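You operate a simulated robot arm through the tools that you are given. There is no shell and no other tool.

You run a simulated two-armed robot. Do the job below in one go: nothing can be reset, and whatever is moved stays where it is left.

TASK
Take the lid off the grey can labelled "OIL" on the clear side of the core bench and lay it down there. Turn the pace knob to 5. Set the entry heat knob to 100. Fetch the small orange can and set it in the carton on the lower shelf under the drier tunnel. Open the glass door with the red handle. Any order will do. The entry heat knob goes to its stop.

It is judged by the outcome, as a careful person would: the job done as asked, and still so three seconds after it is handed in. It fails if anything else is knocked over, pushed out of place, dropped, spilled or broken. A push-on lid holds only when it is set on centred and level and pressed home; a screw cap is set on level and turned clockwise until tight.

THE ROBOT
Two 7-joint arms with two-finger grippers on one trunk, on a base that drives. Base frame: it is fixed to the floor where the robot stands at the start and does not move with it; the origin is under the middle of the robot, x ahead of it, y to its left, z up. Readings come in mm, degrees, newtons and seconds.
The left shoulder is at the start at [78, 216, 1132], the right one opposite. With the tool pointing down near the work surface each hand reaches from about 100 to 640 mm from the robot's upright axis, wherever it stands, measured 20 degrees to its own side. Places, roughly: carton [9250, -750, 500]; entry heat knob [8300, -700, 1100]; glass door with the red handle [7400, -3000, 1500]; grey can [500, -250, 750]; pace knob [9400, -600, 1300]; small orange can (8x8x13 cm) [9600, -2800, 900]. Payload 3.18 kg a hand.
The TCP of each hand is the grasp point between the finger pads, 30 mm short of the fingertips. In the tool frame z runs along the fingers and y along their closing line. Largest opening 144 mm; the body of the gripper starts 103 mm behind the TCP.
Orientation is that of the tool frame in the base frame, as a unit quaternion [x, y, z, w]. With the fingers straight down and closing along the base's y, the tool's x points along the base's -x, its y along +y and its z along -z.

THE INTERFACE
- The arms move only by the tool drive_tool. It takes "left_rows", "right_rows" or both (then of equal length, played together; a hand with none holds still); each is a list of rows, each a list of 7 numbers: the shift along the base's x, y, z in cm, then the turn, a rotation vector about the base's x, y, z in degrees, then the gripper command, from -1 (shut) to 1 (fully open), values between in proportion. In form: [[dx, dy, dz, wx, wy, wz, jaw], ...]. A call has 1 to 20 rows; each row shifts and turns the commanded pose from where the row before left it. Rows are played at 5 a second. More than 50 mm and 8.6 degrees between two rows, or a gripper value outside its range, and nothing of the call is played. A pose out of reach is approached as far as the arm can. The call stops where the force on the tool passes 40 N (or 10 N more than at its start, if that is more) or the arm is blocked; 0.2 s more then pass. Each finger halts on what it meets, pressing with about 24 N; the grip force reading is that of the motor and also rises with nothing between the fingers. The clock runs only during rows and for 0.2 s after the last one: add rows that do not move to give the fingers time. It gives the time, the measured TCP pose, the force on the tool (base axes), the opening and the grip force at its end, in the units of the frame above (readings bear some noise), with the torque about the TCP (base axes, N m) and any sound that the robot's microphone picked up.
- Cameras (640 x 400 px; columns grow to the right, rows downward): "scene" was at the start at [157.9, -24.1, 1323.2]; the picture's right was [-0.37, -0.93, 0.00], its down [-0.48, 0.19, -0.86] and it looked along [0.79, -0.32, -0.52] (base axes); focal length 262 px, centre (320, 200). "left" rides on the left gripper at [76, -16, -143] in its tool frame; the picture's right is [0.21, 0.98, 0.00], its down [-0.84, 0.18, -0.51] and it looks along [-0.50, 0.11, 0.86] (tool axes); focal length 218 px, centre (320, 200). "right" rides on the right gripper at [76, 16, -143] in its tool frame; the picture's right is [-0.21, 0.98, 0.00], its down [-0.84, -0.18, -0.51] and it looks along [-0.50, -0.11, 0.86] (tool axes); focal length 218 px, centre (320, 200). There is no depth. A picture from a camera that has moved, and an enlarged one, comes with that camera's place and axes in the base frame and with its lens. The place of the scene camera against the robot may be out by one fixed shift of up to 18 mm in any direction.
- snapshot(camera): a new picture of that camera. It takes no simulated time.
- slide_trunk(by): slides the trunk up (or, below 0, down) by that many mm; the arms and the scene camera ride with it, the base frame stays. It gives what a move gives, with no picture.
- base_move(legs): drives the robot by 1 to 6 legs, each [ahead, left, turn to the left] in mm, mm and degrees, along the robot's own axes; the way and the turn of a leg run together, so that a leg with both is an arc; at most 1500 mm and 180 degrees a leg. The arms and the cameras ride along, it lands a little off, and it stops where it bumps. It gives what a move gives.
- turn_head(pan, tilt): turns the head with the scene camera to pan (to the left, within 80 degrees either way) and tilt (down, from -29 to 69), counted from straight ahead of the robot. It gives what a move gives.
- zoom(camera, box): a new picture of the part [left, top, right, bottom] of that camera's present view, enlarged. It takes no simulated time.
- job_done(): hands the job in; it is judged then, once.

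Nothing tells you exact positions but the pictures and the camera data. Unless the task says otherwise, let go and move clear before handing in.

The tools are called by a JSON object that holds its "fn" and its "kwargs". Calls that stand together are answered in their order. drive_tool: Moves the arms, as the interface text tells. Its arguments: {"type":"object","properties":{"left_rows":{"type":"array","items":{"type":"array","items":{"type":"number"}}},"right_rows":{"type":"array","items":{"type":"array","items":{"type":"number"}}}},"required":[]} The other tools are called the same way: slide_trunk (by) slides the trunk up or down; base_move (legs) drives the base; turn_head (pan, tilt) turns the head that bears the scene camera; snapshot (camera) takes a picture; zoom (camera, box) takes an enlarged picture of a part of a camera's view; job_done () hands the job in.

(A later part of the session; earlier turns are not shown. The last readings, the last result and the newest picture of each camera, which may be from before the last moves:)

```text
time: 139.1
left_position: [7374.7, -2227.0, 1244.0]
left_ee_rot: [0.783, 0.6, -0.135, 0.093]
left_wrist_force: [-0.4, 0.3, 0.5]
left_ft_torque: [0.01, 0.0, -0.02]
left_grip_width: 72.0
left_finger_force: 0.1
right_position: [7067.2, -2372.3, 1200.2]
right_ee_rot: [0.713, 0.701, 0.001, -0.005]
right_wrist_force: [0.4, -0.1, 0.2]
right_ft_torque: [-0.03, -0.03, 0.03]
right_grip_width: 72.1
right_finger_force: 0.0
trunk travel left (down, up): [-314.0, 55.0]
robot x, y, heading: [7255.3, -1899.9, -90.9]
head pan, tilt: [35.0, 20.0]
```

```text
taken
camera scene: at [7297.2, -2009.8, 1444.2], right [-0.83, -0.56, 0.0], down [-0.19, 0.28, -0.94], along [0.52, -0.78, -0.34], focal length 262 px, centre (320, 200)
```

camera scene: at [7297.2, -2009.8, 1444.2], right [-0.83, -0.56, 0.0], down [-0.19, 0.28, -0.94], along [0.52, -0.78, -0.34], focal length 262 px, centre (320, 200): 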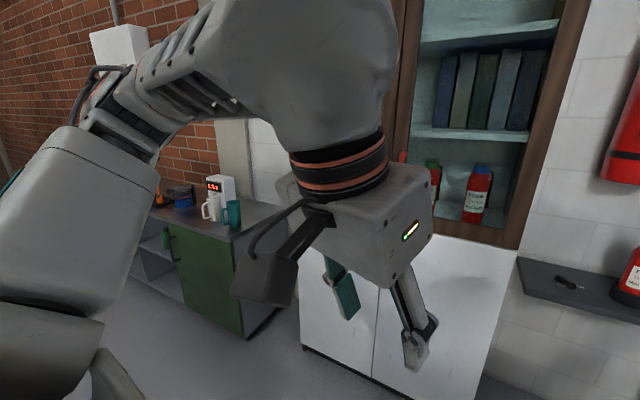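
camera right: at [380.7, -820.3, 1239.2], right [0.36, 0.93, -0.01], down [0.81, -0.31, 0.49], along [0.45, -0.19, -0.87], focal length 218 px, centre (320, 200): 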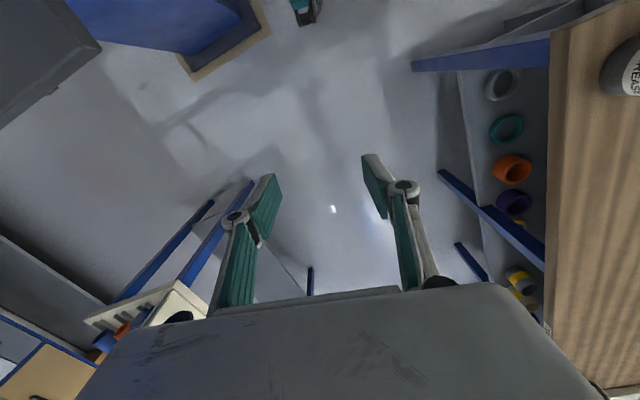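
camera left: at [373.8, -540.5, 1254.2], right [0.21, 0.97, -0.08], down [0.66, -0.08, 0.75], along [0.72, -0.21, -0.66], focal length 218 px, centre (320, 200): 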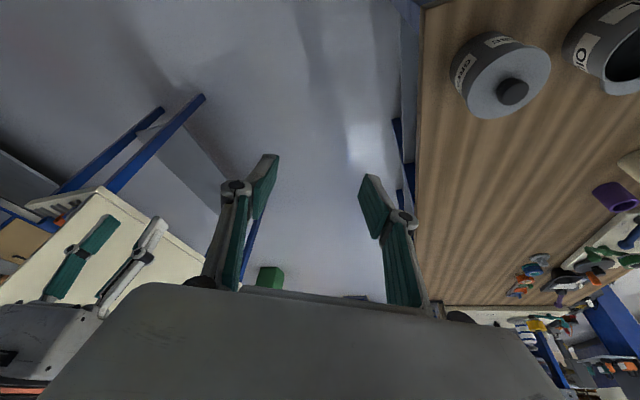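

Triangulating again, the door plane is nearer y≈-2950, with the red handle near [7550, -2900, 1220] and the hinge near x=7180. I'll tuck the right hand aside, move nearer, and take better pictures.

{"fn": "drive_tool", "kwargs": {"right_rows": [[-3.5, 3, 0, 0, 0, 0, 0], [-3.5, 3, 0, 0, 0, 0, 0], [-3.5, 3, 0, 0, 0, 0, 0], [-3.5, 3, 0, 0, 0, 0, 0], [-3.5, 3, 0, 0, 0, 0, 0], [0, 0, 0, 0, 0, 0, 0]]}}

{"fn": "base_move", "kwargs": {"legs": [[330, 108, 0], [0, 0, 1]]}}

{"fn": "turn_head", "kwargs": {"pan": 10, "tilt": 15}}

{"fn": "snapshot", "kwargs": {"camera": "scene"}}

{"fn": "snapshot", "kwargs": {"camera": "left"}}

{"fn": "snapshot", "kwargs": {"camera": "right"}}

```text
time: 140.5
left_position: [7375.8, -2227.4, 1243.0]
left_ee_rot: [0.782, 0.601, -0.134, 0.093]
left_wrist_force: [0.1, 0.2, -0.1]
left_ft_torque: [0.02, 0.04, -0.01]
left_grip_width: 71.8
left_finger_force: 0.0
right_position: [6895.3, -2223.8, 1194.9]
right_ee_rot: [0.713, 0.701, 0.001, -0.006]
right_wrist_force: [0.0, 0.7, 0.1]
right_ft_torque: [0.02, 0.02, 0.03]
right_grip_width: 71.9
right_finger_force: 0.1
trunk travel left (down, up): [-314.0, 55.0]
robot x, y, heading: [7257.0, -1901.4, -91.2]
head pan, tilt: [35.0, 20.0]
```

```text
time: 143.1
left_position: [7483.8, -2560.9, 1244.5]
left_ee_rot: [0.776, 0.609, -0.133, 0.097]
left_wrist_force: [-0.1, -0.4, -0.1]
left_ft_torque: [0.0, 0.03, -0.03]
left_grip_width: 72.3
left_finger_force: 0.0
right_position: [7003.6, -2567.9, 1195.9]
right_ee_rot: [0.707, 0.707, 0.0, -0.004]
right_wrist_force: [0.2, -1.1, -0.1]
right_ft_torque: [-0.02, 0.02, -0.02]
right_grip_width: 71.9
right_finger_force: 0.1
trunk travel left (down, up): [-314.0, 55.0]
robot x, y, heading: [7356.1, -2236.4, -89.8]
head pan, tilt: [35.0, 20.0]
```

```text
time: 144.0
left_position: [7482.8, -2560.7, 1243.4]
left_ee_rot: [0.776, 0.608, -0.134, 0.096]
left_wrist_force: [-0.9, 0.7, 0.6]
left_ft_torque: [0.03, -0.03, -0.02]
left_grip_width: 71.9
left_finger_force: 0.1
right_position: [7002.9, -2566.9, 1196.5]
right_ee_rot: [0.707, 0.708, 0.002, -0.006]
right_wrist_force: [1.0, -0.5, 0.1]
right_ft_torque: [-0.01, -0.02, -0.02]
right_grip_width: 72.2
right_finger_force: 0.1
trunk travel left (down, up): [-314.0, 55.0]
robot x, y, heading: [7359.5, -2237.4, -89.9]
head pan, tilt: [10.0, 15.0]
```

```text
taken
camera scene: at [7364.2, -2361.5, 1452.3], right [-0.98, -0.17, 0.0], down [-0.04, 0.26, -0.97], along [0.17, -0.95, -0.26], focal length 262 px, centre (320, 200)
```

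scene: 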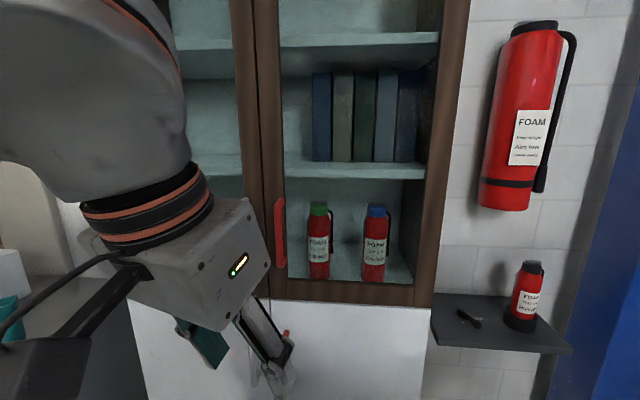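

```text
taken
camera left: at [7497.1, -2442.3, 1354.2], right [1.0, -0.04, -0.08], down [0.03, -0.66, 0.75], along [-0.09, -0.75, -0.66], focal length 218 px, centre (320, 200)
```

left: 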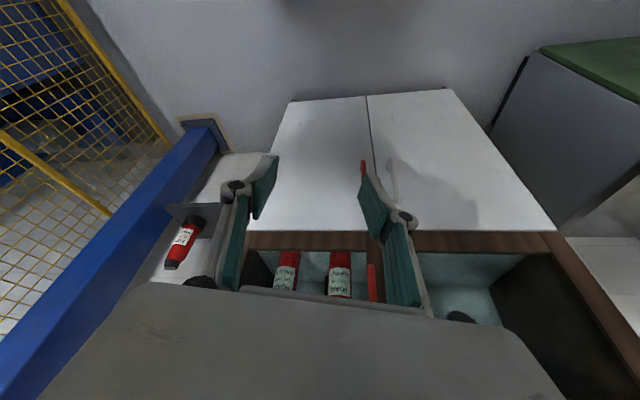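

```text
taken
camera right: at [7019.0, -2492.7, 1339.2], right [0.98, -0.21, -0.01], down [-0.18, -0.85, 0.5], along [-0.11, -0.49, -0.87], focal length 218 px, centre (320, 200)
```

right: 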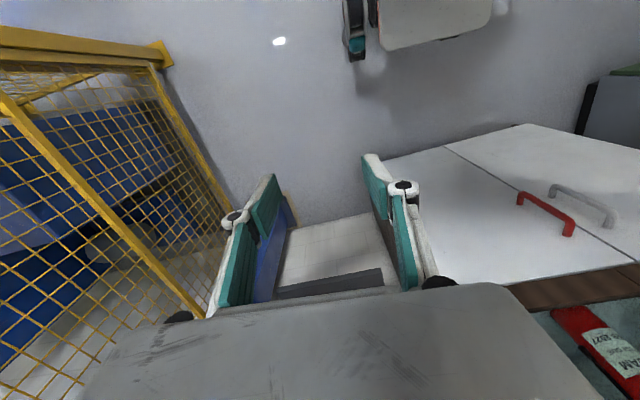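

The red handle is a vertical bar at about [7580, -2961], z≈1110–1295. I'll turn the left hand to point horizontally at it, stopping about 150 mm short.

{"fn": "drive_tool", "kwargs": {"left_rows": [[0.8, -1, 0, 0, 0, 7, 0], [0.8, -1, 0, 0, 0, 7, 0], [0.8, -2, -0.35, -7.2, 0, 0, 0], [0.8, -2, -0.35, -7.2, 0, 0, 0], [0.8, -2, -0.35, -7.2, 0, 0, 0], [0.8, -2, -0.35, -7.2, 0, 0, 0], [0.8, -2, -0.35, -7.2, 0, 0, 0], [0.8, -2, -0.35, -7.2, 0, 0, 0], [0.8, -2, -0.35, -7.2, 0, 0, 0], [0.8, -2, -0.35, -7.2, 0, 0, 0], [0.8, -2, -0.35, -7.2, 0, 0, 0], [0.8, -2, -0.35, -7.2, 0, 0, 0], [0, 0, 0, 0, 0, 0, 0]]}}

{"fn": "snapshot", "kwargs": {"camera": "scene"}}

{"fn": "snapshot", "kwargs": {"camera": "left"}}

```text
time: 146.8
left_position: [7507.3, -2765.5, 1273.3]
left_ee_rot: [0.474, 0.548, -0.503, 0.47]
left_wrist_force: [-0.6, 0.9, 0.6]
left_ft_torque: [0.0, 0.01, -0.05]
left_grip_width: 71.9
left_finger_force: 0.0
left hand out of reach, approached as far as the arm can: row 6, 7, 8, 9, 10, 11, 12
right_position: [7005.2, -2566.0, 1197.1]
right_ee_rot: [0.706, 0.708, 0.001, -0.005]
right_wrist_force: [0.6, 0.7, 0.4]
right_ft_torque: [-0.03, 0.06, 0.0]
right_grip_width: 72.3
right_finger_force: 0.0
trunk travel left (down, up): [-314.0, 55.0]
robot x, y, heading: [7356.7, -2236.6, -90.1]
head pan, tilt: [10.0, 15.0]
```

```text
taken
camera scene: at [7366.6, -2361.0, 1452.4], right [-0.98, -0.17, 0.0], down [-0.05, 0.25, -0.97], along [0.17, -0.95, -0.26], focal length 262 px, centre (320, 200)
```

scene: 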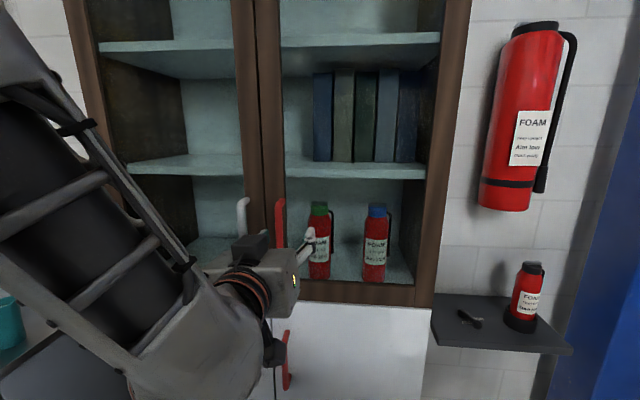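

```text
taken
camera left: at [7475.8, -2620.4, 1208.0], right [0.95, 0.05, -0.31], down [0.25, 0.47, 0.84], along [0.19, -0.88, 0.44], focal length 218 px, centre (320, 200)
```

left: 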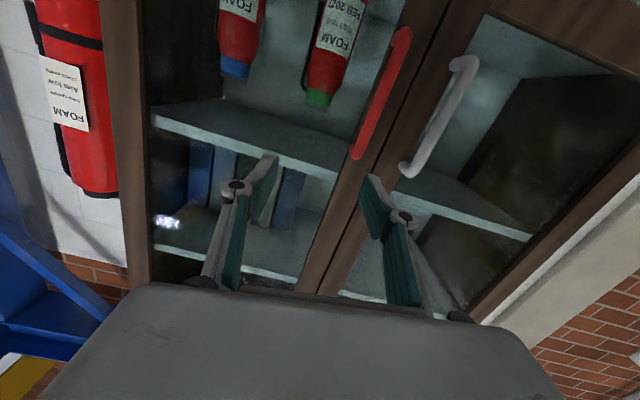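

The hand points at the cabinet, slightly left-low of where I want it. I'll align it with the bar at x=7580, z≈1205 before advancing.

{"fn": "drive_tool", "kwargs": {"left_rows": [[1.45, 0, -1.4, 0, -1.2, -0.5, 0], [1.45, 0, -1.4, 0, -1.2, -0.5, 0], [1.45, 0, -1.4, 0, -1.2, -0.5, 0], [1.45, 0, -1.4, 0, -1.2, -0.5, 0], [1.45, 0, -1.3, 0, -1.2, -0.5, 0], [0, 0, 0, 0, 0, 0, 0]]}}

{"fn": "snapshot", "kwargs": {"camera": "scene"}}

{"fn": "snapshot", "kwargs": {"camera": "left"}}

```text
time: 147.3
left_position: [7505.2, -2766.1, 1274.9]
left_ee_rot: [0.466, 0.556, -0.509, 0.463]
left_wrist_force: [0.7, 0.1, -0.4]
left_ft_torque: [0.01, -0.02, -0.03]
left_grip_width: 72.1
left_finger_force: 0.0
left hand out of reach, approached as far as the arm can: row 1, 2
right_position: [7003.3, -2566.1, 1195.9]
right_ee_rot: [0.706, 0.708, 0.0, -0.005]
right_wrist_force: [0.4, 0.6, -0.1]
right_ft_torque: [0.0, 0.03, -0.04]
right_grip_width: 72.0
right_finger_force: 0.1
trunk travel left (down, up): [-314.0, 55.0]
robot x, y, heading: [7358.7, -2237.2, -90.0]
head pan, tilt: [10.0, 15.0]
stopped in row 2 (left hand): the arm was blocked; the commanded pose is now the measured one
```

```text
taken
camera scene: at [7365.0, -2361.3, 1452.4], right [-0.99, -0.17, 0.0], down [-0.05, 0.25, -0.97], along [0.17, -0.95, -0.26], focal length 262 px, centre (320, 200)
```

scene: 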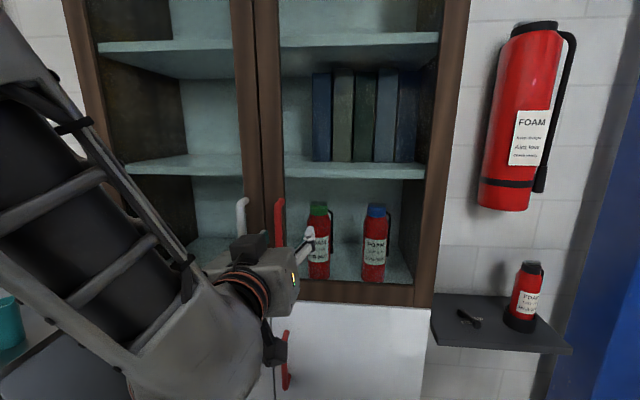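

```text
taken
camera left: at [7472.7, -2620.9, 1209.3], right [0.94, 0.06, -0.34], down [0.27, 0.48, 0.84], along [0.21, -0.88, 0.43], focal length 218 px, centre (320, 200)
```

left: 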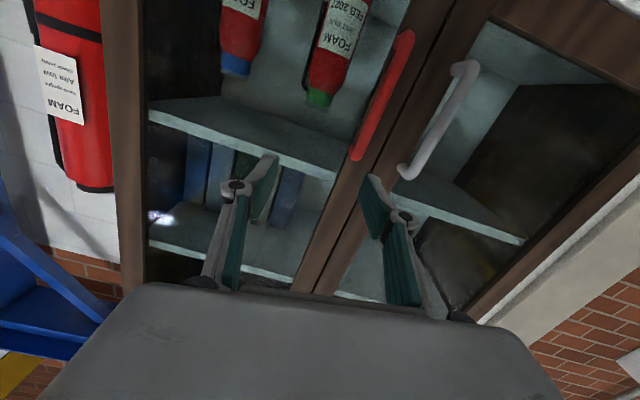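

The arm is near a joint limit in this posture. I'll test which directions remain free with small moves.

{"fn": "drive_tool", "kwargs": {"left_rows": [[0, -2, 0, 0, 0, 0, 0], [0, -2, 0, 0, 0, 0, 0]]}}

{"fn": "drive_tool", "kwargs": {"left_rows": [[0, 0, -1, 0, 0, 0, 0], [0, 0, -1, 0, 0, 0, 0]]}}

{"fn": "drive_tool", "kwargs": {"left_rows": [[1, 0, 0, 0, 0, 0, 0], [1, 0, 0, 0, 0, 0, 0]]}}

```text
time: 147.9
left_position: [7492.6, -2800.4, 1280.4]
left_ee_rot: [0.469, 0.555, -0.505, 0.466]
left_wrist_force: [0.3, 0.4, -0.2]
left_ft_torque: [-0.03, 0.0, -0.01]
left_grip_width: 72.2
left_finger_force: 0.0
left hand out of reach, approached as far as the arm can: row 1, 2
right_position: [7003.2, -2567.3, 1195.7]
right_ee_rot: [0.707, 0.707, 0.002, -0.005]
right_wrist_force: [0.0, 0.6, -0.2]
right_ft_torque: [-0.04, -0.01, -0.04]
right_grip_width: 71.7
right_finger_force: 0.0
trunk travel left (down, up): [-314.0, 55.0]
robot x, y, heading: [7358.9, -2235.1, -90.2]
head pan, tilt: [10.0, 15.0]
```

```text
time: 148.5
left_position: [7489.6, -2798.1, 1270.1]
left_ee_rot: [0.459, 0.562, -0.511, 0.461]
left_wrist_force: [-0.6, 0.9, 0.6]
left_ft_torque: [0.0, 0.0, 0.03]
left_grip_width: 71.9
left_finger_force: 0.0
left hand out of reach, approached as far as the arm can: row 1, 2
right_position: [7002.8, -2566.5, 1195.5]
right_ee_rot: [0.707, 0.708, 0.001, -0.005]
right_wrist_force: [-0.4, -0.3, 0.4]
right_ft_torque: [-0.02, 0.01, 0.01]
right_grip_width: 72.1
right_finger_force: 0.0
trunk travel left (down, up): [-314.0, 55.0]
robot x, y, heading: [7359.2, -2234.7, -90.1]
head pan, tilt: [10.0, 15.0]
```

```text
time: 149.1
left_position: [7491.0, -2791.5, 1271.8]
left_ee_rot: [0.469, 0.556, -0.506, 0.464]
left_wrist_force: [0.3, 1.3, -1.2]
left_ft_torque: [-0.01, -0.03, -0.03]
left_grip_width: 71.8
left_finger_force: 0.0
left hand out of reach, approached as far as the arm can: row 1, 2
right_position: [7002.2, -2566.8, 1196.4]
right_ee_rot: [0.706, 0.708, 0.002, -0.005]
right_wrist_force: [0.9, 0.1, 0.5]
right_ft_torque: [-0.01, -0.01, -0.03]
right_grip_width: 72.1
right_finger_force: 0.0
trunk travel left (down, up): [-314.0, 55.0]
robot x, y, heading: [7358.1, -2237.4, -90.0]
head pan, tilt: [10.0, 15.0]
```

The left arm fights its limits here. The right arm suits this door better (hinge on the right), so I'll fold the left hand back and stand further left, at about x=7700.

{"fn": "drive_tool", "kwargs": {"left_rows": [[0, 2, 0, 7.2, 0, 0, 0], [0, 2, 0, 7.2, 0, 0, 0], [0, 2, 0, 7.2, 0, 0, 0], [0, 2, 0, 7.2, 0, 0, 0], [0, 2, 0, 7.2, 0, 0, 0], [0, 2, 0, 7.2, 0, 0, 0], [0, 2, 0, 7.2, 0, 0, 0], [0, 2, 0, 7.2, 0, 0, 0], [0, 2, 0, 7.2, 0, 0, 0], [0, 2, 0, 7.2, 0, 0, 0], [0, 0, 0, 0, 0, 0, 0]]}}

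{"fn": "base_move", "kwargs": {"legs": [[30, 335, 0]]}}

{"fn": "turn_head", "kwargs": {"pan": -15, "tilt": 15}}

{"fn": "snapshot", "kwargs": {"camera": "scene"}}

{"fn": "snapshot", "kwargs": {"camera": "right"}}

```text
time: 151.5
left_position: [7493.2, -2590.0, 1272.8]
left_ee_rot: [0.653, 0.746, -0.086, 0.099]
left_wrist_force: [0.5, 0.3, -0.4]
left_ft_torque: [-0.04, -0.03, 0.01]
left_grip_width: 72.0
left_finger_force: 0.1
right_position: [7003.8, -2567.3, 1196.4]
right_ee_rot: [0.706, 0.708, 0.002, -0.006]
right_wrist_force: [0.3, -0.2, 0.3]
right_ft_torque: [-0.02, 0.0, 0.0]
right_grip_width: 72.2
right_finger_force: 0.0
trunk travel left (down, up): [-314.0, 55.0]
robot x, y, heading: [7355.7, -2239.9, -90.1]
head pan, tilt: [10.0, 15.0]
```

```text
time: 155.0
left_position: [7827.8, -2622.2, 1272.0]
left_ee_rot: [0.655, 0.744, -0.087, 0.099]
left_wrist_force: [0.5, 0.2, 0.0]
left_ft_torque: [0.0, 0.02, 0.02]
left_grip_width: 72.0
left_finger_force: 0.1
right_position: [7340.1, -2596.9, 1195.2]
right_ee_rot: [0.709, 0.706, 0.001, -0.005]
right_wrist_force: [0.7, -0.2, 0.0]
right_ft_torque: [0.0, 0.01, -0.01]
right_grip_width: 71.9
right_finger_force: 0.1
trunk travel left (down, up): [-314.0, 55.0]
robot x, y, heading: [7695.8, -2270.1, -90.5]
head pan, tilt: [10.0, 15.0]
```

```text
time: 155.9
left_position: [7827.8, -2622.8, 1271.0]
left_ee_rot: [0.655, 0.744, -0.086, 0.099]
left_wrist_force: [0.3, 0.5, 1.1]
left_ft_torque: [0.0, 0.01, 0.02]
left_grip_width: 72.2
left_finger_force: 0.2
right_position: [7340.2, -2597.6, 1197.3]
right_ee_rot: [0.708, 0.706, 0.001, -0.005]
right_wrist_force: [0.2, -0.5, 0.4]
right_ft_torque: [-0.03, -0.02, 0.04]
right_grip_width: 72.0
right_finger_force: 0.0
trunk travel left (down, up): [-314.0, 55.0]
robot x, y, heading: [7690.3, -2265.9, -90.3]
head pan, tilt: [-15.0, 15.0]
```

```text
taken
camera scene: at [7660.9, -2391.3, 1452.3], right [-0.96, 0.27, 0.0], down [0.07, 0.25, -0.97], along [-0.26, -0.93, -0.26], focal length 262 px, centre (320, 200)
```

scene: 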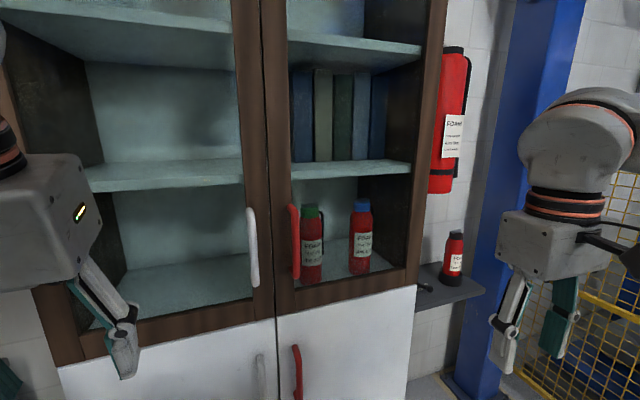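

```text
taken
camera right: at [7355.3, -2522.5, 1339.2], right [0.98, -0.21, -0.01], down [-0.18, -0.85, 0.5], along [-0.11, -0.49, -0.87], focal length 218 px, centre (320, 200)
```

right: 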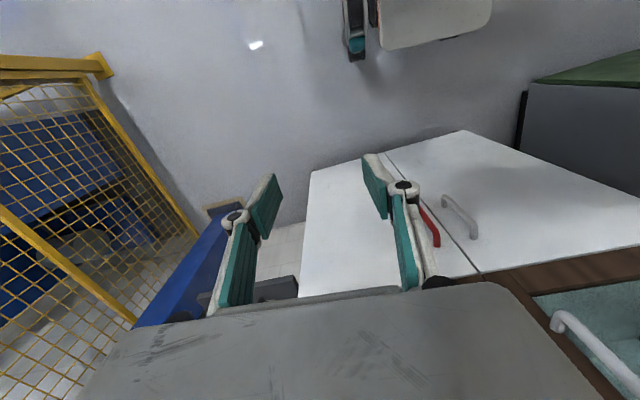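

The right arm now has the door handle in front of it. I'll pitch the right hand 45° toward the door and bring it to about 130 mm in front of the red bar.

{"fn": "drive_tool", "kwargs": {"right_rows": [[3, -2.5, 0.1, -7.5, 0, 0, 0], [3, -2.5, 0.1, -7.5, 0, 0, 0], [3, -2.5, 0.1, -7.5, 0, 0, 0], [3, -2.5, 0.1, -7.5, 0, 0, 0], [3, -2.5, 0.1, -7.5, 0, 0, 0], [3, -2.5, 0.1, -7.5, 0, 0, 0], [2, -2.7, 0, 0, 0, 0, 0], [2, -2.7, 0, 0, 0, 0, 0], [1.7, -2.7, 0, 0, 0, 0, 0], [0, 0, 0, 0, 0, 0, 0]]}}

{"fn": "snapshot", "kwargs": {"camera": "scene"}}

{"fn": "snapshot", "kwargs": {"camera": "right"}}

```text
time: 158.1
left_position: [7828.8, -2621.8, 1272.4]
left_ee_rot: [0.655, 0.744, -0.086, 0.099]
left_wrist_force: [1.0, 1.0, -0.2]
left_ft_torque: [-0.02, -0.01, 0.02]
left_grip_width: 72.0
left_finger_force: 0.0
right_position: [7564.5, -2812.8, 1202.4]
right_ee_rot: [0.657, 0.652, -0.268, 0.267]
right_wrist_force: [-0.1, -0.7, -0.9]
right_ft_torque: [-0.03, 0.03, -0.01]
right_grip_width: 71.6
right_finger_force: 0.0
right hand out of reach, approached as far as the arm can: row 9
trunk travel left (down, up): [-314.0, 55.0]
robot x, y, heading: [7699.5, -2268.0, -90.3]
head pan, tilt: [-15.0, 15.0]
```

```text
taken
camera scene: at [7661.0, -2391.4, 1452.4], right [-0.96, 0.27, 0.0], down [0.07, 0.25, -0.97], along [-0.26, -0.93, -0.26], focal length 262 px, centre (320, 200)
```

scene: 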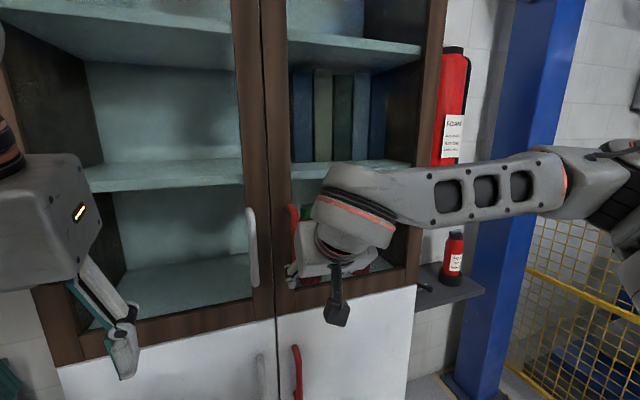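

```text
taken
camera right: at [7581.4, -2657.4, 1250.7], right [0.98, -0.16, 0.15], down [-0.18, -0.24, 0.95], along [-0.11, -0.96, -0.27], focal length 218 px, centre (320, 200)
```

right: 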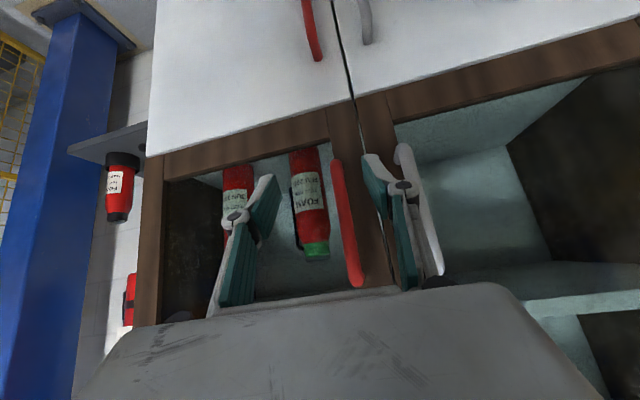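

The red bar lies at x≈7581 between the finger directions. The arm is at its forward limit, so I'll draw the hand back 60 mm and bring the base 170 mm closer.

{"fn": "drive_tool", "kwargs": {"right_rows": [[0.8, 3, 0, 0, 0, 0, 0], [0.8, 3, 0, 0, 0, 0, 0], [0, 0, 0, 0, 0, 0, 0]]}}

{"fn": "base_move", "kwargs": {"legs": [[168, 0, 0]]}}

{"fn": "snapshot", "kwargs": {"camera": "right"}}

{"fn": "snapshot", "kwargs": {"camera": "scene"}}

```text
time: 158.9
left_position: [7828.6, -2622.4, 1271.9]
left_ee_rot: [0.655, 0.744, -0.087, 0.099]
left_wrist_force: [-0.1, -0.7, -0.6]
left_ft_torque: [0.01, -0.01, -0.01]
left_grip_width: 72.2
left_finger_force: 0.0
right_position: [7567.3, -2751.3, 1203.6]
right_ee_rot: [0.657, 0.653, -0.268, 0.266]
right_wrist_force: [0.7, -0.1, 0.3]
right_ft_torque: [0.04, 0.02, -0.01]
right_grip_width: 71.9
right_finger_force: 0.2
right hand out of reach, approached as far as the arm can: row 1, 2
trunk travel left (down, up): [-314.0, 55.0]
robot x, y, heading: [7696.8, -2268.1, -90.5]
head pan, tilt: [-15.0, 15.0]
```

```text
time: 160.4
left_position: [7826.3, -2796.7, 1272.9]
left_ee_rot: [0.656, 0.743, -0.086, 0.099]
left_wrist_force: [0.1, -1.1, -0.4]
left_ft_torque: [0.04, -0.01, 0.0]
left_grip_width: 72.0
left_finger_force: 0.0
right_position: [7564.6, -2924.2, 1203.1]
right_ee_rot: [0.657, 0.652, -0.269, 0.265]
right_wrist_force: [0.0, -0.6, -0.4]
right_ft_torque: [-0.02, -0.01, -0.01]
right_grip_width: 72.0
right_finger_force: 0.1
trunk travel left (down, up): [-314.0, 55.0]
robot x, y, heading: [7691.7, -2442.1, -90.6]
head pan, tilt: [-15.0, 15.0]
```

```text
taken
camera right: at [7580.2, -2770.1, 1251.1], right [0.98, -0.16, 0.15], down [-0.18, -0.24, 0.95], along [-0.11, -0.96, -0.27], focal length 218 px, centre (320, 200)
```

right: 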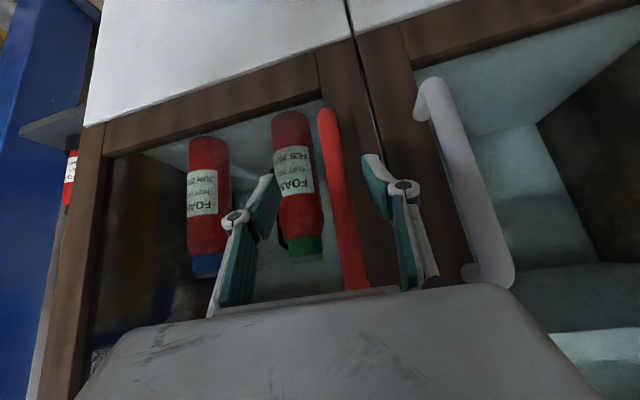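

```text
taken
camera scene: at [7659.1, -2564.7, 1452.3], right [-0.96, 0.27, 0.0], down [0.07, 0.25, -0.97], along [-0.26, -0.93, -0.26], focal length 262 px, centre (320, 200)
```

scene: 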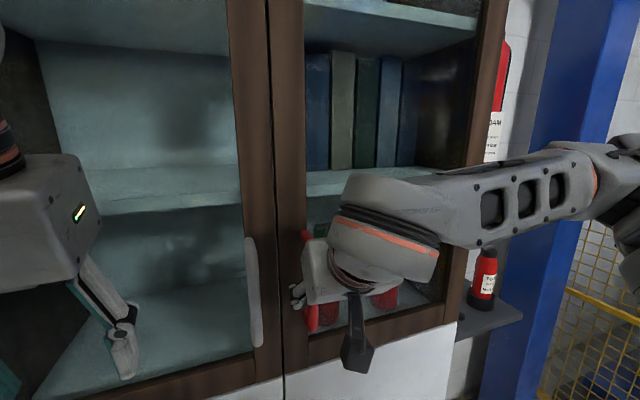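

The bar is at about x=7578, y=-2957, and the hand is 13 mm too far right. I'll shift the base 13 mm left, since the arm won't go further that way.

{"fn": "base_move", "kwargs": {"legs": [[0, 14, 0]]}}

{"fn": "snapshot", "kwargs": {"camera": "right"}}

```text
time: 161.2
left_position: [7841.8, -2795.3, 1271.1]
left_ee_rot: [0.656, 0.743, -0.086, 0.1]
left_wrist_force: [-0.5, -0.5, 0.1]
left_ft_torque: [0.01, -0.01, -0.04]
left_grip_width: 72.0
left_finger_force: 0.1
right_position: [7578.1, -2922.5, 1203.8]
right_ee_rot: [0.657, 0.652, -0.27, 0.266]
right_wrist_force: [0.1, 0.4, -0.4]
right_ft_torque: [0.01, 0.04, -0.05]
right_grip_width: 72.0
right_finger_force: 0.1
trunk travel left (down, up): [-314.0, 55.0]
robot x, y, heading: [7708.8, -2443.5, -90.5]
head pan, tilt: [-15.0, 15.0]
```

```text
taken
camera right: at [7594.3, -2769.3, 1251.4], right [0.98, -0.16, 0.14], down [-0.18, -0.24, 0.95], along [-0.11, -0.96, -0.27], focal length 218 px, centre (320, 200)
```

right: 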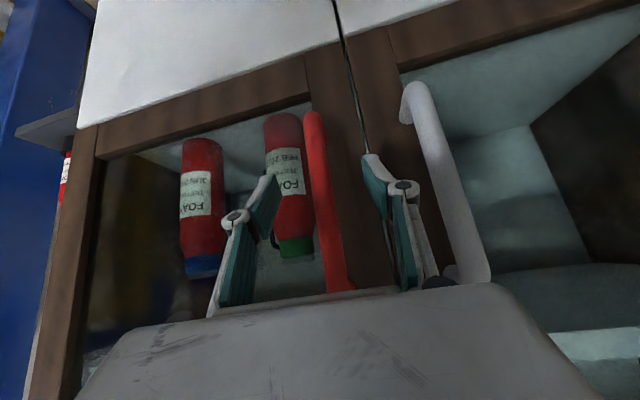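

The bar is centred between the fingers. Advancing 28 mm so the pads enclose it.

{"fn": "drive_tool", "kwargs": {"right_rows": [[0, -1.4, 0, 0, 0, 0, 0], [0, -1.4, 0, 0, 0, 0, 0], [0, 0, 0, 0, 0, 0, 0]]}}

{"fn": "snapshot", "kwargs": {"camera": "right"}}

```text
time: 162.0
left_position: [7840.0, -2794.1, 1271.6]
left_ee_rot: [0.656, 0.743, -0.086, 0.099]
left_wrist_force: [0.6, 0.1, 0.7]
left_ft_torque: [-0.01, -0.03, 0.01]
left_grip_width: 72.1
left_finger_force: 0.0
right_position: [7575.0, -2950.8, 1203.7]
right_ee_rot: [0.657, 0.652, -0.269, 0.267]
right_wrist_force: [1.2, 0.1, 0.1]
right_ft_torque: [-0.02, -0.01, 0.03]
right_grip_width: 72.1
right_finger_force: 0.1
trunk travel left (down, up): [-314.0, 55.0]
robot x, y, heading: [7710.1, -2443.7, -90.3]
head pan, tilt: [-15.0, 15.0]
```

```text
taken
camera right: at [7591.9, -2796.6, 1251.7], right [0.98, -0.16, 0.15], down [-0.18, -0.24, 0.95], along [-0.11, -0.96, -0.27], focal length 218 px, centre (320, 200)
```

right: 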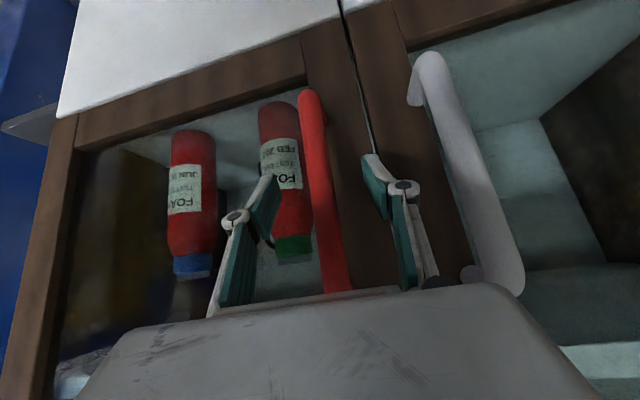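

Pads are around the bar. Closing the right gripper on it.

{"fn": "drive_tool", "kwargs": {"right_rows": [[0, 0, 0, 0, 0, 0, -0.4], [0, 0, 0, 0, 0, 0, -0.7], [0, 0, 0, 0, 0, 0, -1], [0, 0, 0, 0, 0, 0, -1], [0, 0, 0, 0, 0, 0, -1]]}}

{"fn": "snapshot", "kwargs": {"camera": "right"}}

```text
time: 163.2
left_position: [7843.1, -2795.7, 1272.6]
left_ee_rot: [0.655, 0.744, -0.087, 0.099]
left_wrist_force: [1.0, 0.9, 1.0]
left_ft_torque: [0.0, 0.01, 0.01]
left_grip_width: 71.9
left_finger_force: 0.1
right_position: [7577.8, -2950.8, 1203.3]
right_ee_rot: [0.657, 0.653, -0.269, 0.265]
right_wrist_force: [12.0, 2.7, -5.9]
right_ft_torque: [-0.18, -0.17, -0.04]
right_grip_width: 15.9
right_finger_force: 45.4
trunk travel left (down, up): [-314.0, 55.0]
robot x, y, heading: [7707.1, -2440.0, -90.5]
head pan, tilt: [-15.0, 15.0]
```

```text
taken
camera right: at [7594.1, -2796.7, 1251.4], right [0.98, -0.16, 0.14], down [-0.18, -0.25, 0.95], along [-0.11, -0.96, -0.27], focal length 218 px, centre (320, 200)
```

right: 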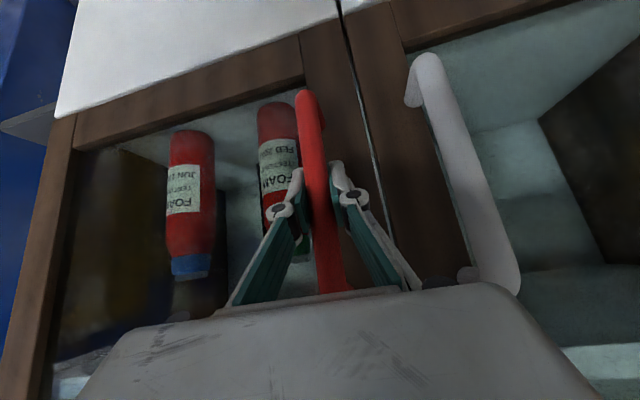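

The bar is gripped (15.9 mm). Hinge is near (7165, -3000), so the bar's radius is about 416 mm. I'll pull gently along that arc, first about 5°.

{"fn": "drive_tool", "kwargs": {"right_rows": [[-0.1, 0.9, 0, 0, 0, 0, -1], [-0.13, 0.9, 0, 0, 0, 0, -1], [-0.15, 0.9, 0, 0, 0, 0, -1], [-0.15, 0.9, 0, 0, 0, 0, -1]]}}

{"fn": "snapshot", "kwargs": {"camera": "right"}}

{"fn": "snapshot", "kwargs": {"camera": "scene"}}

```text
time: 164.2
left_position: [7838.6, -2795.2, 1272.2]
left_ee_rot: [0.656, 0.743, -0.085, 0.099]
left_wrist_force: [-0.4, 0.0, 0.7]
left_ft_torque: [-0.05, -0.02, 0.0]
left_grip_width: 72.0
left_finger_force: 0.0
right_position: [7568.5, -2914.6, 1203.0]
right_ee_rot: [0.658, 0.65, -0.269, 0.268]
right_wrist_force: [-9.5, -2.3, 6.2]
right_ft_torque: [0.0, 0.18, 0.09]
right_grip_width: 16.2
right_finger_force: 44.7
trunk travel left (down, up): [-314.0, 55.0]
robot x, y, heading: [7708.4, -2440.4, -90.6]
head pan, tilt: [-15.0, 15.0]
```

```text
taken
camera right: at [7586.1, -2760.0, 1251.1], right [0.98, -0.16, 0.15], down [-0.18, -0.24, 0.95], along [-0.12, -0.96, -0.27], focal length 218 px, centre (320, 200)
```

right: 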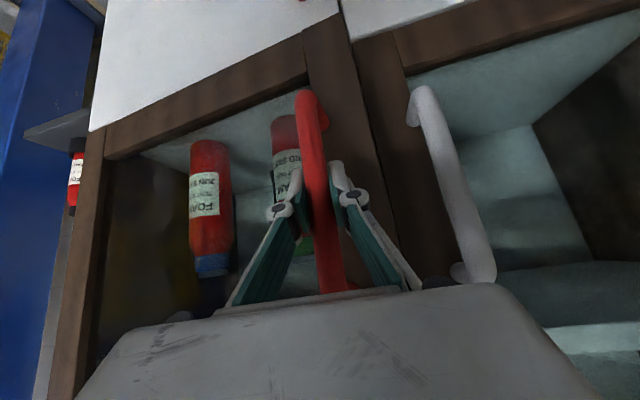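

```text
taken
camera scene: at [7671.2, -2563.4, 1452.5], right [-0.96, 0.27, 0.0], down [0.07, 0.25, -0.97], along [-0.26, -0.93, -0.26], focal length 262 px, centre (320, 200)
```

scene: 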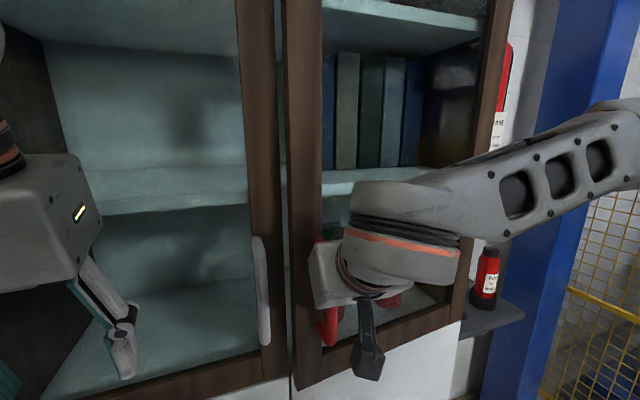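

The door swings freely, now about 5° open. Continuing along the arc.

{"fn": "drive_tool", "kwargs": {"right_rows": [[-0.48, 1.76, 0, 0, 0, 0, -1], [-0.55, 1.74, 0, 0, 0, 0, -1], [-0.6, 1.72, 0, 0, 0, 0, -1], [-0.65, 1.7, 0, 0, 0, 0, -1]]}}

{"fn": "snapshot", "kwargs": {"camera": "right"}}

{"fn": "snapshot", "kwargs": {"camera": "scene"}}

```text
time: 165.1
left_position: [7837.7, -2797.1, 1271.5]
left_ee_rot: [0.656, 0.744, -0.085, 0.099]
left_wrist_force: [-0.4, 0.3, 0.1]
left_ft_torque: [0.01, 0.05, -0.03]
left_grip_width: 72.0
left_finger_force: 0.0
right_position: [7548.6, -2859.6, 1203.6]
right_ee_rot: [0.662, 0.647, -0.271, 0.262]
right_wrist_force: [-18.5, -7.8, 3.0]
right_ft_torque: [-0.34, 0.33, -0.17]
right_grip_width: 15.9
right_finger_force: 45.1
right hand out of reach, approached as far as the arm can: row 4
trunk travel left (down, up): [-314.0, 55.0]
robot x, y, heading: [7704.1, -2438.8, -90.7]
head pan, tilt: [-15.0, 15.0]
stopped in row 4 (right hand): the force on the tool passed its limit at 41 N (the readings are from after the stop); the commanded pose is now the measured one
```

```text
taken
camera right: at [7567.9, -2706.7, 1251.3], right [0.97, -0.17, 0.14], down [-0.18, -0.24, 0.95], along [-0.13, -0.95, -0.27], focal length 218 px, centre (320, 200)
```

right: 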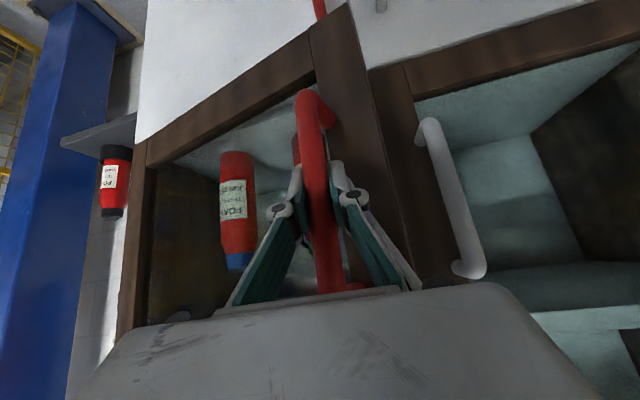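

```text
taken
camera scene: at [7670.6, -2565.0, 1452.0], right [-0.96, 0.27, 0.0], down [0.07, 0.25, -0.97], along [-0.26, -0.93, -0.26], focal length 262 px, centre (320, 200)
```

scene: 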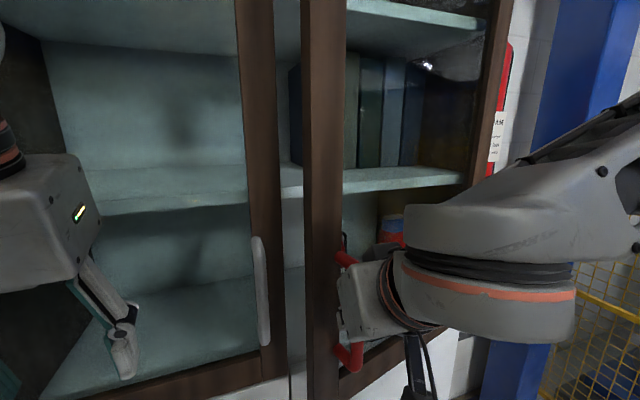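

The door is ajar by about 13°, but the arm is at its limit again. I'll release the bar, back off, and re-grip from a spot further left where the arm has more room.

{"fn": "drive_tool", "kwargs": {"right_rows": [[0, 0, 0, 0, 0, 0, -0.5], [0, 0, 0, 0, 0, 0, 0], [0, 0, 0, 0, 0, 0, 0]]}}

{"fn": "base_move", "kwargs": {"legs": [[-115, 0, 0], [0, 75, 0.6]]}}

{"fn": "snapshot", "kwargs": {"camera": "right"}}

{"fn": "snapshot", "kwargs": {"camera": "scene"}}

```text
time: 165.9
left_position: [7840.7, -2794.9, 1272.7]
left_ee_rot: [0.656, 0.743, -0.086, 0.098]
left_wrist_force: [-0.3, 0.0, -0.1]
left_ft_torque: [-0.04, 0.03, 0.02]
left_grip_width: 72.1
left_finger_force: 0.0
right_position: [7552.4, -2859.2, 1204.1]
right_ee_rot: [0.659, 0.649, -0.272, 0.264]
right_wrist_force: [-0.1, -0.4, 0.2]
right_ft_torque: [0.02, 0.0, 0.02]
right_grip_width: 71.8
right_finger_force: 0.1
trunk travel left (down, up): [-314.0, 55.0]
robot x, y, heading: [7710.0, -2442.2, -90.5]
head pan, tilt: [-15.0, 15.0]
```

```text
time: 168.1
left_position: [7923.0, -2680.0, 1272.1]
left_ee_rot: [0.651, 0.747, -0.086, 0.1]
left_wrist_force: [0.9, 0.6, 1.3]
left_ft_torque: [0.02, 0.01, -0.01]
left_grip_width: 71.9
left_finger_force: 0.1
right_position: [7636.0, -2746.7, 1204.6]
right_ee_rot: [0.655, 0.654, -0.269, 0.265]
right_wrist_force: [0.2, -0.2, 0.3]
right_ft_torque: [-0.02, 0.02, 0.03]
right_grip_width: 72.0
right_finger_force: 0.0
trunk travel left (down, up): [-314.0, 55.0]
robot x, y, heading: [7789.4, -2328.0, -89.8]
head pan, tilt: [-15.0, 15.0]
```

```text
taken
camera right: at [7652.4, -2591.9, 1252.1], right [0.98, -0.15, 0.14], down [-0.18, -0.25, 0.95], along [-0.11, -0.96, -0.27], focal length 218 px, centre (320, 200)
```

right: 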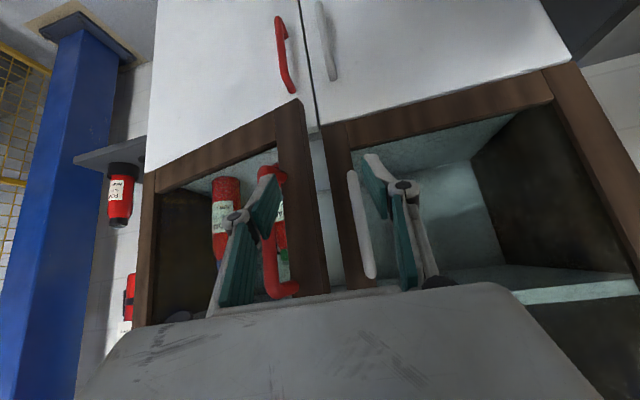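

```text
taken
camera scene: at [7753.0, -2449.4, 1452.4], right [-0.97, 0.26, 0.0], down [0.07, 0.25, -0.97], along [-0.25, -0.93, -0.26], focal length 262 px, centre (320, 200)
```

scene: 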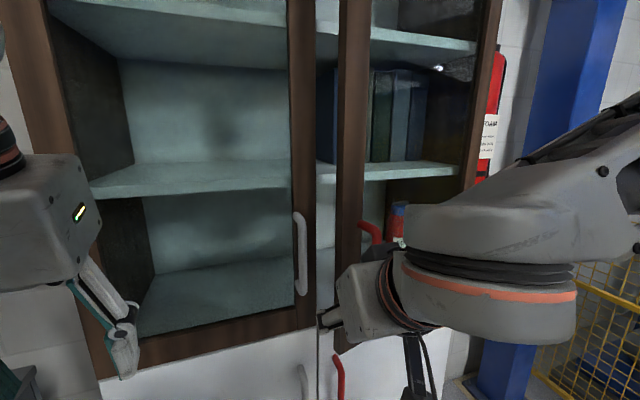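

The door stayed ajar. Now moving the right hand back in line with the bar, at about x=7552.

{"fn": "drive_tool", "kwargs": {"right_rows": [[-2.8, 0, 0, 0, 0, 0, 0], [-2.8, -1, 0, 0, 0, 0, 0], [-2.8, -2, 0, 0, 0, 0, 0], [0, 0, 0, 0, 0, 0, 0]]}}

{"fn": "snapshot", "kwargs": {"camera": "right"}}

```text
time: 169.1
left_position: [7924.6, -2677.2, 1272.3]
left_ee_rot: [0.652, 0.747, -0.088, 0.099]
left_wrist_force: [0.2, 1.0, 0.8]
left_ft_torque: [0.0, 0.07, 0.01]
left_grip_width: 72.0
left_finger_force: 0.0
right_position: [7556.7, -2783.7, 1212.9]
right_ee_rot: [0.655, 0.653, -0.271, 0.265]
right_wrist_force: [0.0, -0.5, -0.3]
right_ft_torque: [0.01, 0.04, -0.09]
right_grip_width: 72.1
right_finger_force: 0.0
right hand out of reach, approached as far as the arm can: row 1
trunk travel left (down, up): [-314.0, 55.0]
robot x, y, heading: [7786.1, -2327.8, -90.3]
head pan, tilt: [-15.0, 15.0]
```

```text
taken
camera right: at [7573.0, -2629.4, 1260.4], right [0.98, -0.15, 0.14], down [-0.18, -0.24, 0.95], along [-0.11, -0.96, -0.27], focal length 218 px, centre (320, 200)
```

right: 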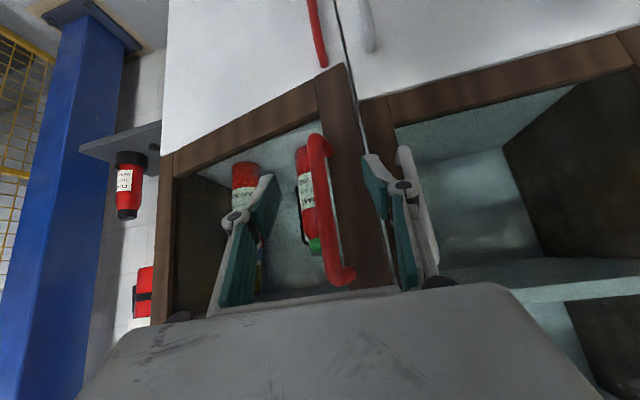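

{"fn": "drive_tool", "kwargs": {"right_rows": [[-0.3, -2.5, -0.3, 0, 0, 0, 0], [-0.2, -2.5, -0.3, 0, 0, 0, 0], [0, -1.5, -0.3, 0, 0, 0, 0], [0, 0, 0, 0, 0, 0, 0]]}}

{"fn": "snapshot", "kwargs": {"camera": "right"}}

```text
time: 170.1
left_position: [7922.2, -2678.4, 1272.9]
left_ee_rot: [0.651, 0.748, -0.086, 0.1]
left_wrist_force: [0.6, 0.0, 0.6]
left_ft_torque: [0.0, -0.02, 0.0]
left_grip_width: 72.2
left_finger_force: 0.0
right_position: [7552.4, -2851.2, 1203.7]
right_ee_rot: [0.656, 0.654, -0.269, 0.266]
right_wrist_force: [0.1, -0.7, 0.1]
right_ft_torque: [0.0, 0.0, 0.06]
right_grip_width: 72.1
right_finger_force: 0.0
trunk travel left (down, up): [-314.0, 55.0]
robot x, y, heading: [7787.0, -2326.1, -89.8]
head pan, tilt: [-15.0, 15.0]
```

```text
taken
camera right: at [7568.0, -2696.3, 1251.4], right [0.98, -0.15, 0.14], down [-0.18, -0.24, 0.95], along [-0.11, -0.96, -0.27], focal length 218 px, centre (320, 200)
```

right: 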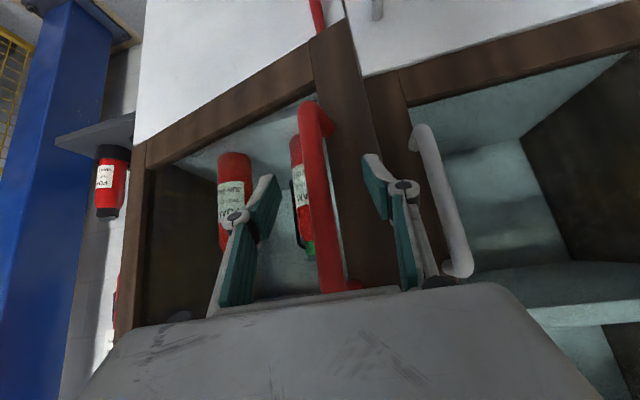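

Almost the same view as when gripped; 9 mm further forward, then close.

{"fn": "drive_tool", "kwargs": {"right_rows": [[-0.1, -0.9, 0, 0, 0, 0, 0], [0, 0, 0, 0, 0, 0, -0.5], [0, 0, 0, 0, 0, 0, -1], [0, 0, 0, 0, 0, 0, -1], [0, 0, 0, 0, 0, 0, -1]]}}

{"fn": "snapshot", "kwargs": {"camera": "right"}}

```text
time: 171.3
left_position: [7922.4, -2679.4, 1272.3]
left_ee_rot: [0.652, 0.746, -0.086, 0.1]
left_wrist_force: [-0.3, 0.6, 0.4]
left_ft_torque: [-0.01, 0.01, -0.01]
left_grip_width: 71.8
left_finger_force: 0.1
right_position: [7551.2, -2859.1, 1202.9]
right_ee_rot: [0.656, 0.654, -0.269, 0.265]
right_wrist_force: [-0.4, -1.0, -1.1]
right_ft_torque: [-0.03, 0.0, -0.02]
right_grip_width: 16.4
right_finger_force: 44.9
trunk travel left (down, up): [-314.0, 55.0]
robot x, y, heading: [7788.4, -2326.4, -90.1]
head pan, tilt: [-15.0, 15.0]
```

```text
taken
camera right: at [7566.9, -2704.7, 1250.9], right [0.98, -0.15, 0.14], down [-0.18, -0.25, 0.95], along [-0.11, -0.96, -0.27], focal length 218 px, centre (320, 200)
```

right: 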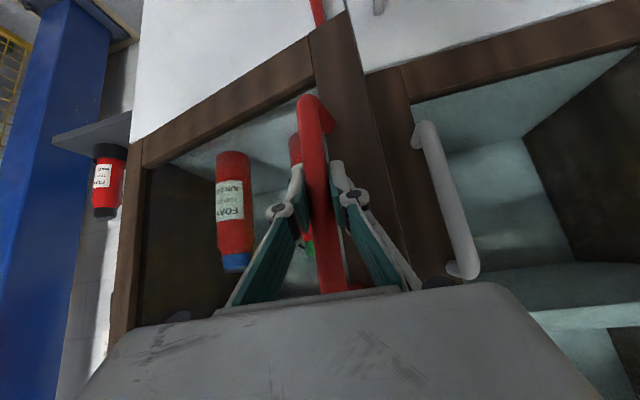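

Re-gripped with no strain. Refined geometry: hinge near (7240, -2998), radius about 340 mm, door now about 16° open. Continuing along that arc, turning the hand a little with the door.

{"fn": "drive_tool", "kwargs": {"right_rows": [[-0.8, 1.85, 0, 0, 0, 1.5, -1], [-0.86, 1.85, 0, 0, 0, 1.5, -1], [-1.1, 1.75, 0, 0, 0, 1.5, -1], [-1.19, 1.71, 0, 0, 0, 1.5, -1]]}}

{"fn": "snapshot", "kwargs": {"camera": "scene"}}

{"fn": "snapshot", "kwargs": {"camera": "right"}}

```text
time: 172.3
left_position: [7921.6, -2677.2, 1273.0]
left_ee_rot: [0.652, 0.746, -0.085, 0.1]
left_wrist_force: [0.7, 0.1, 0.5]
left_ft_torque: [0.01, 0.0, 0.04]
left_grip_width: 72.2
left_finger_force: 0.0
right_position: [7511.0, -2788.4, 1203.2]
right_ee_rot: [0.621, 0.687, -0.254, 0.279]
right_wrist_force: [0.0, 1.4, -2.1]
right_ft_torque: [-1.21, -0.26, -0.04]
right_grip_width: 16.6
right_finger_force: 45.3
trunk travel left (down, up): [-314.0, 55.0]
robot x, y, heading: [7786.6, -2327.5, -90.1]
head pan, tilt: [-15.0, 15.0]
```

```text
taken
camera scene: at [7751.9, -2448.8, 1452.4], right [-0.97, 0.26, 0.0], down [0.07, 0.25, -0.97], along [-0.25, -0.93, -0.26], focal length 262 px, centre (320, 200)
```

scene: 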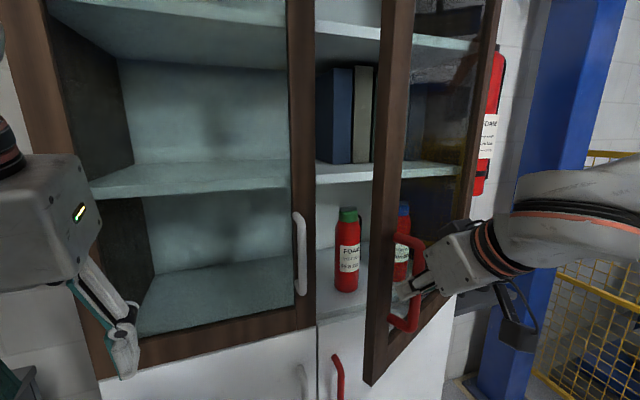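

```text
taken
camera right: at [7510.1, -2633.1, 1251.2], right [0.99, -0.05, 0.14], down [-0.15, -0.26, 0.95], along [-0.01, -0.96, -0.27], focal length 218 px, centre (320, 200)
```

right: 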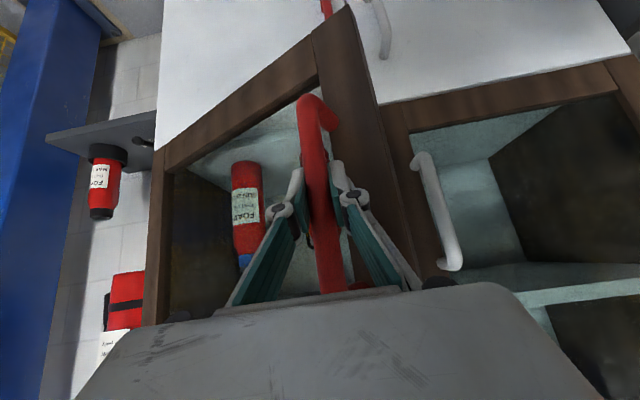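

Very low forces and the door is about 30° open. Continuing further along the arc.

{"fn": "drive_tool", "kwargs": {"right_rows": [[-1.3, 1.6, 0, 0, 0, 2.5, -1], [-1.39, 1.56, 0, 0, 0, 2.5, -1], [-1.5, 1.42, 0, 0, 0, 2.5, -1], [-1.56, 1.38, 0, 0, 0, 2.5, -1], [-1.66, 1.23, 0, 0, 0, 2.5, -1], [-1.72, 1.18, 0, 0, 0, 2.5, -1]]}}

{"fn": "snapshot", "kwargs": {"camera": "scene"}}

{"fn": "snapshot", "kwargs": {"camera": "right"}}

```text
time: 172.7
left_position: [7922.8, -2677.0, 1271.8]
left_ee_rot: [0.651, 0.747, -0.085, 0.101]
left_wrist_force: [-0.5, -0.2, 0.4]
left_ft_torque: [0.0, -0.02, 0.0]
left_grip_width: 71.9
left_finger_force: 0.1
right_position: [7499.5, -2773.6, 1203.3]
right_ee_rot: [0.604, 0.705, -0.24, 0.282]
right_wrist_force: [8.5, 7.9, -2.3]
right_ft_torque: [-0.89, -0.36, -0.18]
right_grip_width: 16.2
right_finger_force: 45.1
right hand out of reach, approached as far as the arm can: row 1, 2
trunk travel left (down, up): [-314.0, 55.0]
robot x, y, heading: [7786.8, -2325.1, -90.0]
head pan, tilt: [-15.0, 15.0]
stopped in row 2 (right hand): the force on the tool passed its limit at 48 N (the readings are from after the stop); the commanded pose is now the measured one
```

```text
taken
camera scene: at [7752.8, -2447.3, 1452.7], right [-0.97, 0.26, 0.0], down [0.07, 0.25, -0.97], along [-0.25, -0.93, -0.26], focal length 262 px, centre (320, 200)
```

scene: 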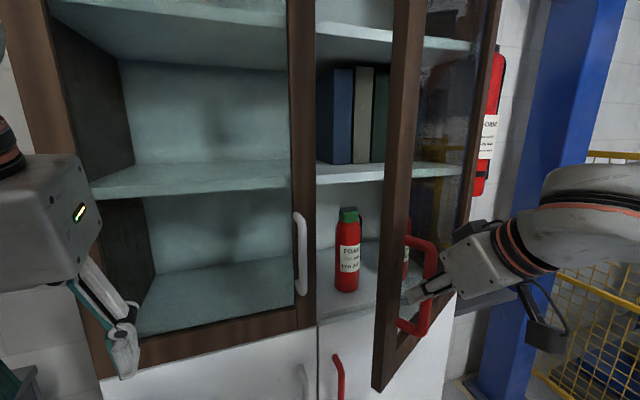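

```text
taken
camera right: at [7491.2, -2620.9, 1254.1], right [0.99, 0.0, 0.15], down [-0.14, -0.29, 0.95], along [0.04, -0.96, -0.29], focal length 218 px, centre (320, 200)
```

right: 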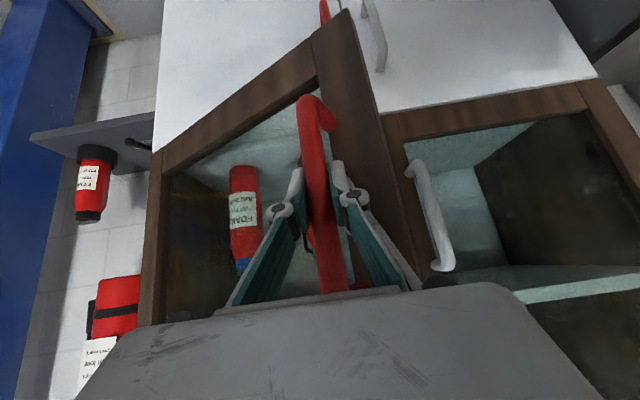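

The limit seems tied to the hand's yaw. I'll try continuing with the yaw fixed.

{"fn": "drive_tool", "kwargs": {"right_rows": [[-0.75, 0.78, 0, 0, 0, 0, -1], [-0.75, 0.76, 0, 0, 0, 0, -1], [-0.76, 0.74, 0, 0, 0, 0, -1]]}}

```text
time: 173.2
left_position: [7923.6, -2677.3, 1270.9]
left_ee_rot: [0.651, 0.748, -0.085, 0.1]
left_wrist_force: [0.8, 0.6, 0.3]
left_ft_torque: [-0.04, -0.01, -0.01]
left_grip_width: 71.7
left_finger_force: 0.1
right_position: [7495.8, -2769.9, 1203.1]
right_ee_rot: [0.605, 0.709, -0.232, 0.278]
right_wrist_force: [10.6, 8.6, 2.2]
right_ft_torque: [-0.16, -0.03, 0.08]
right_grip_width: 16.2
right_finger_force: 45.2
right hand out of reach, approached as far as the arm can: row 1, 2
trunk travel left (down, up): [-314.0, 55.0]
robot x, y, heading: [7785.3, -2324.1, -89.6]
head pan, tilt: [-15.0, 15.0]
stopped in row 2 (right hand): the force on the tool passed its limit at 45 N (the readings are from after the stop); the commanded pose is now the measured one
```

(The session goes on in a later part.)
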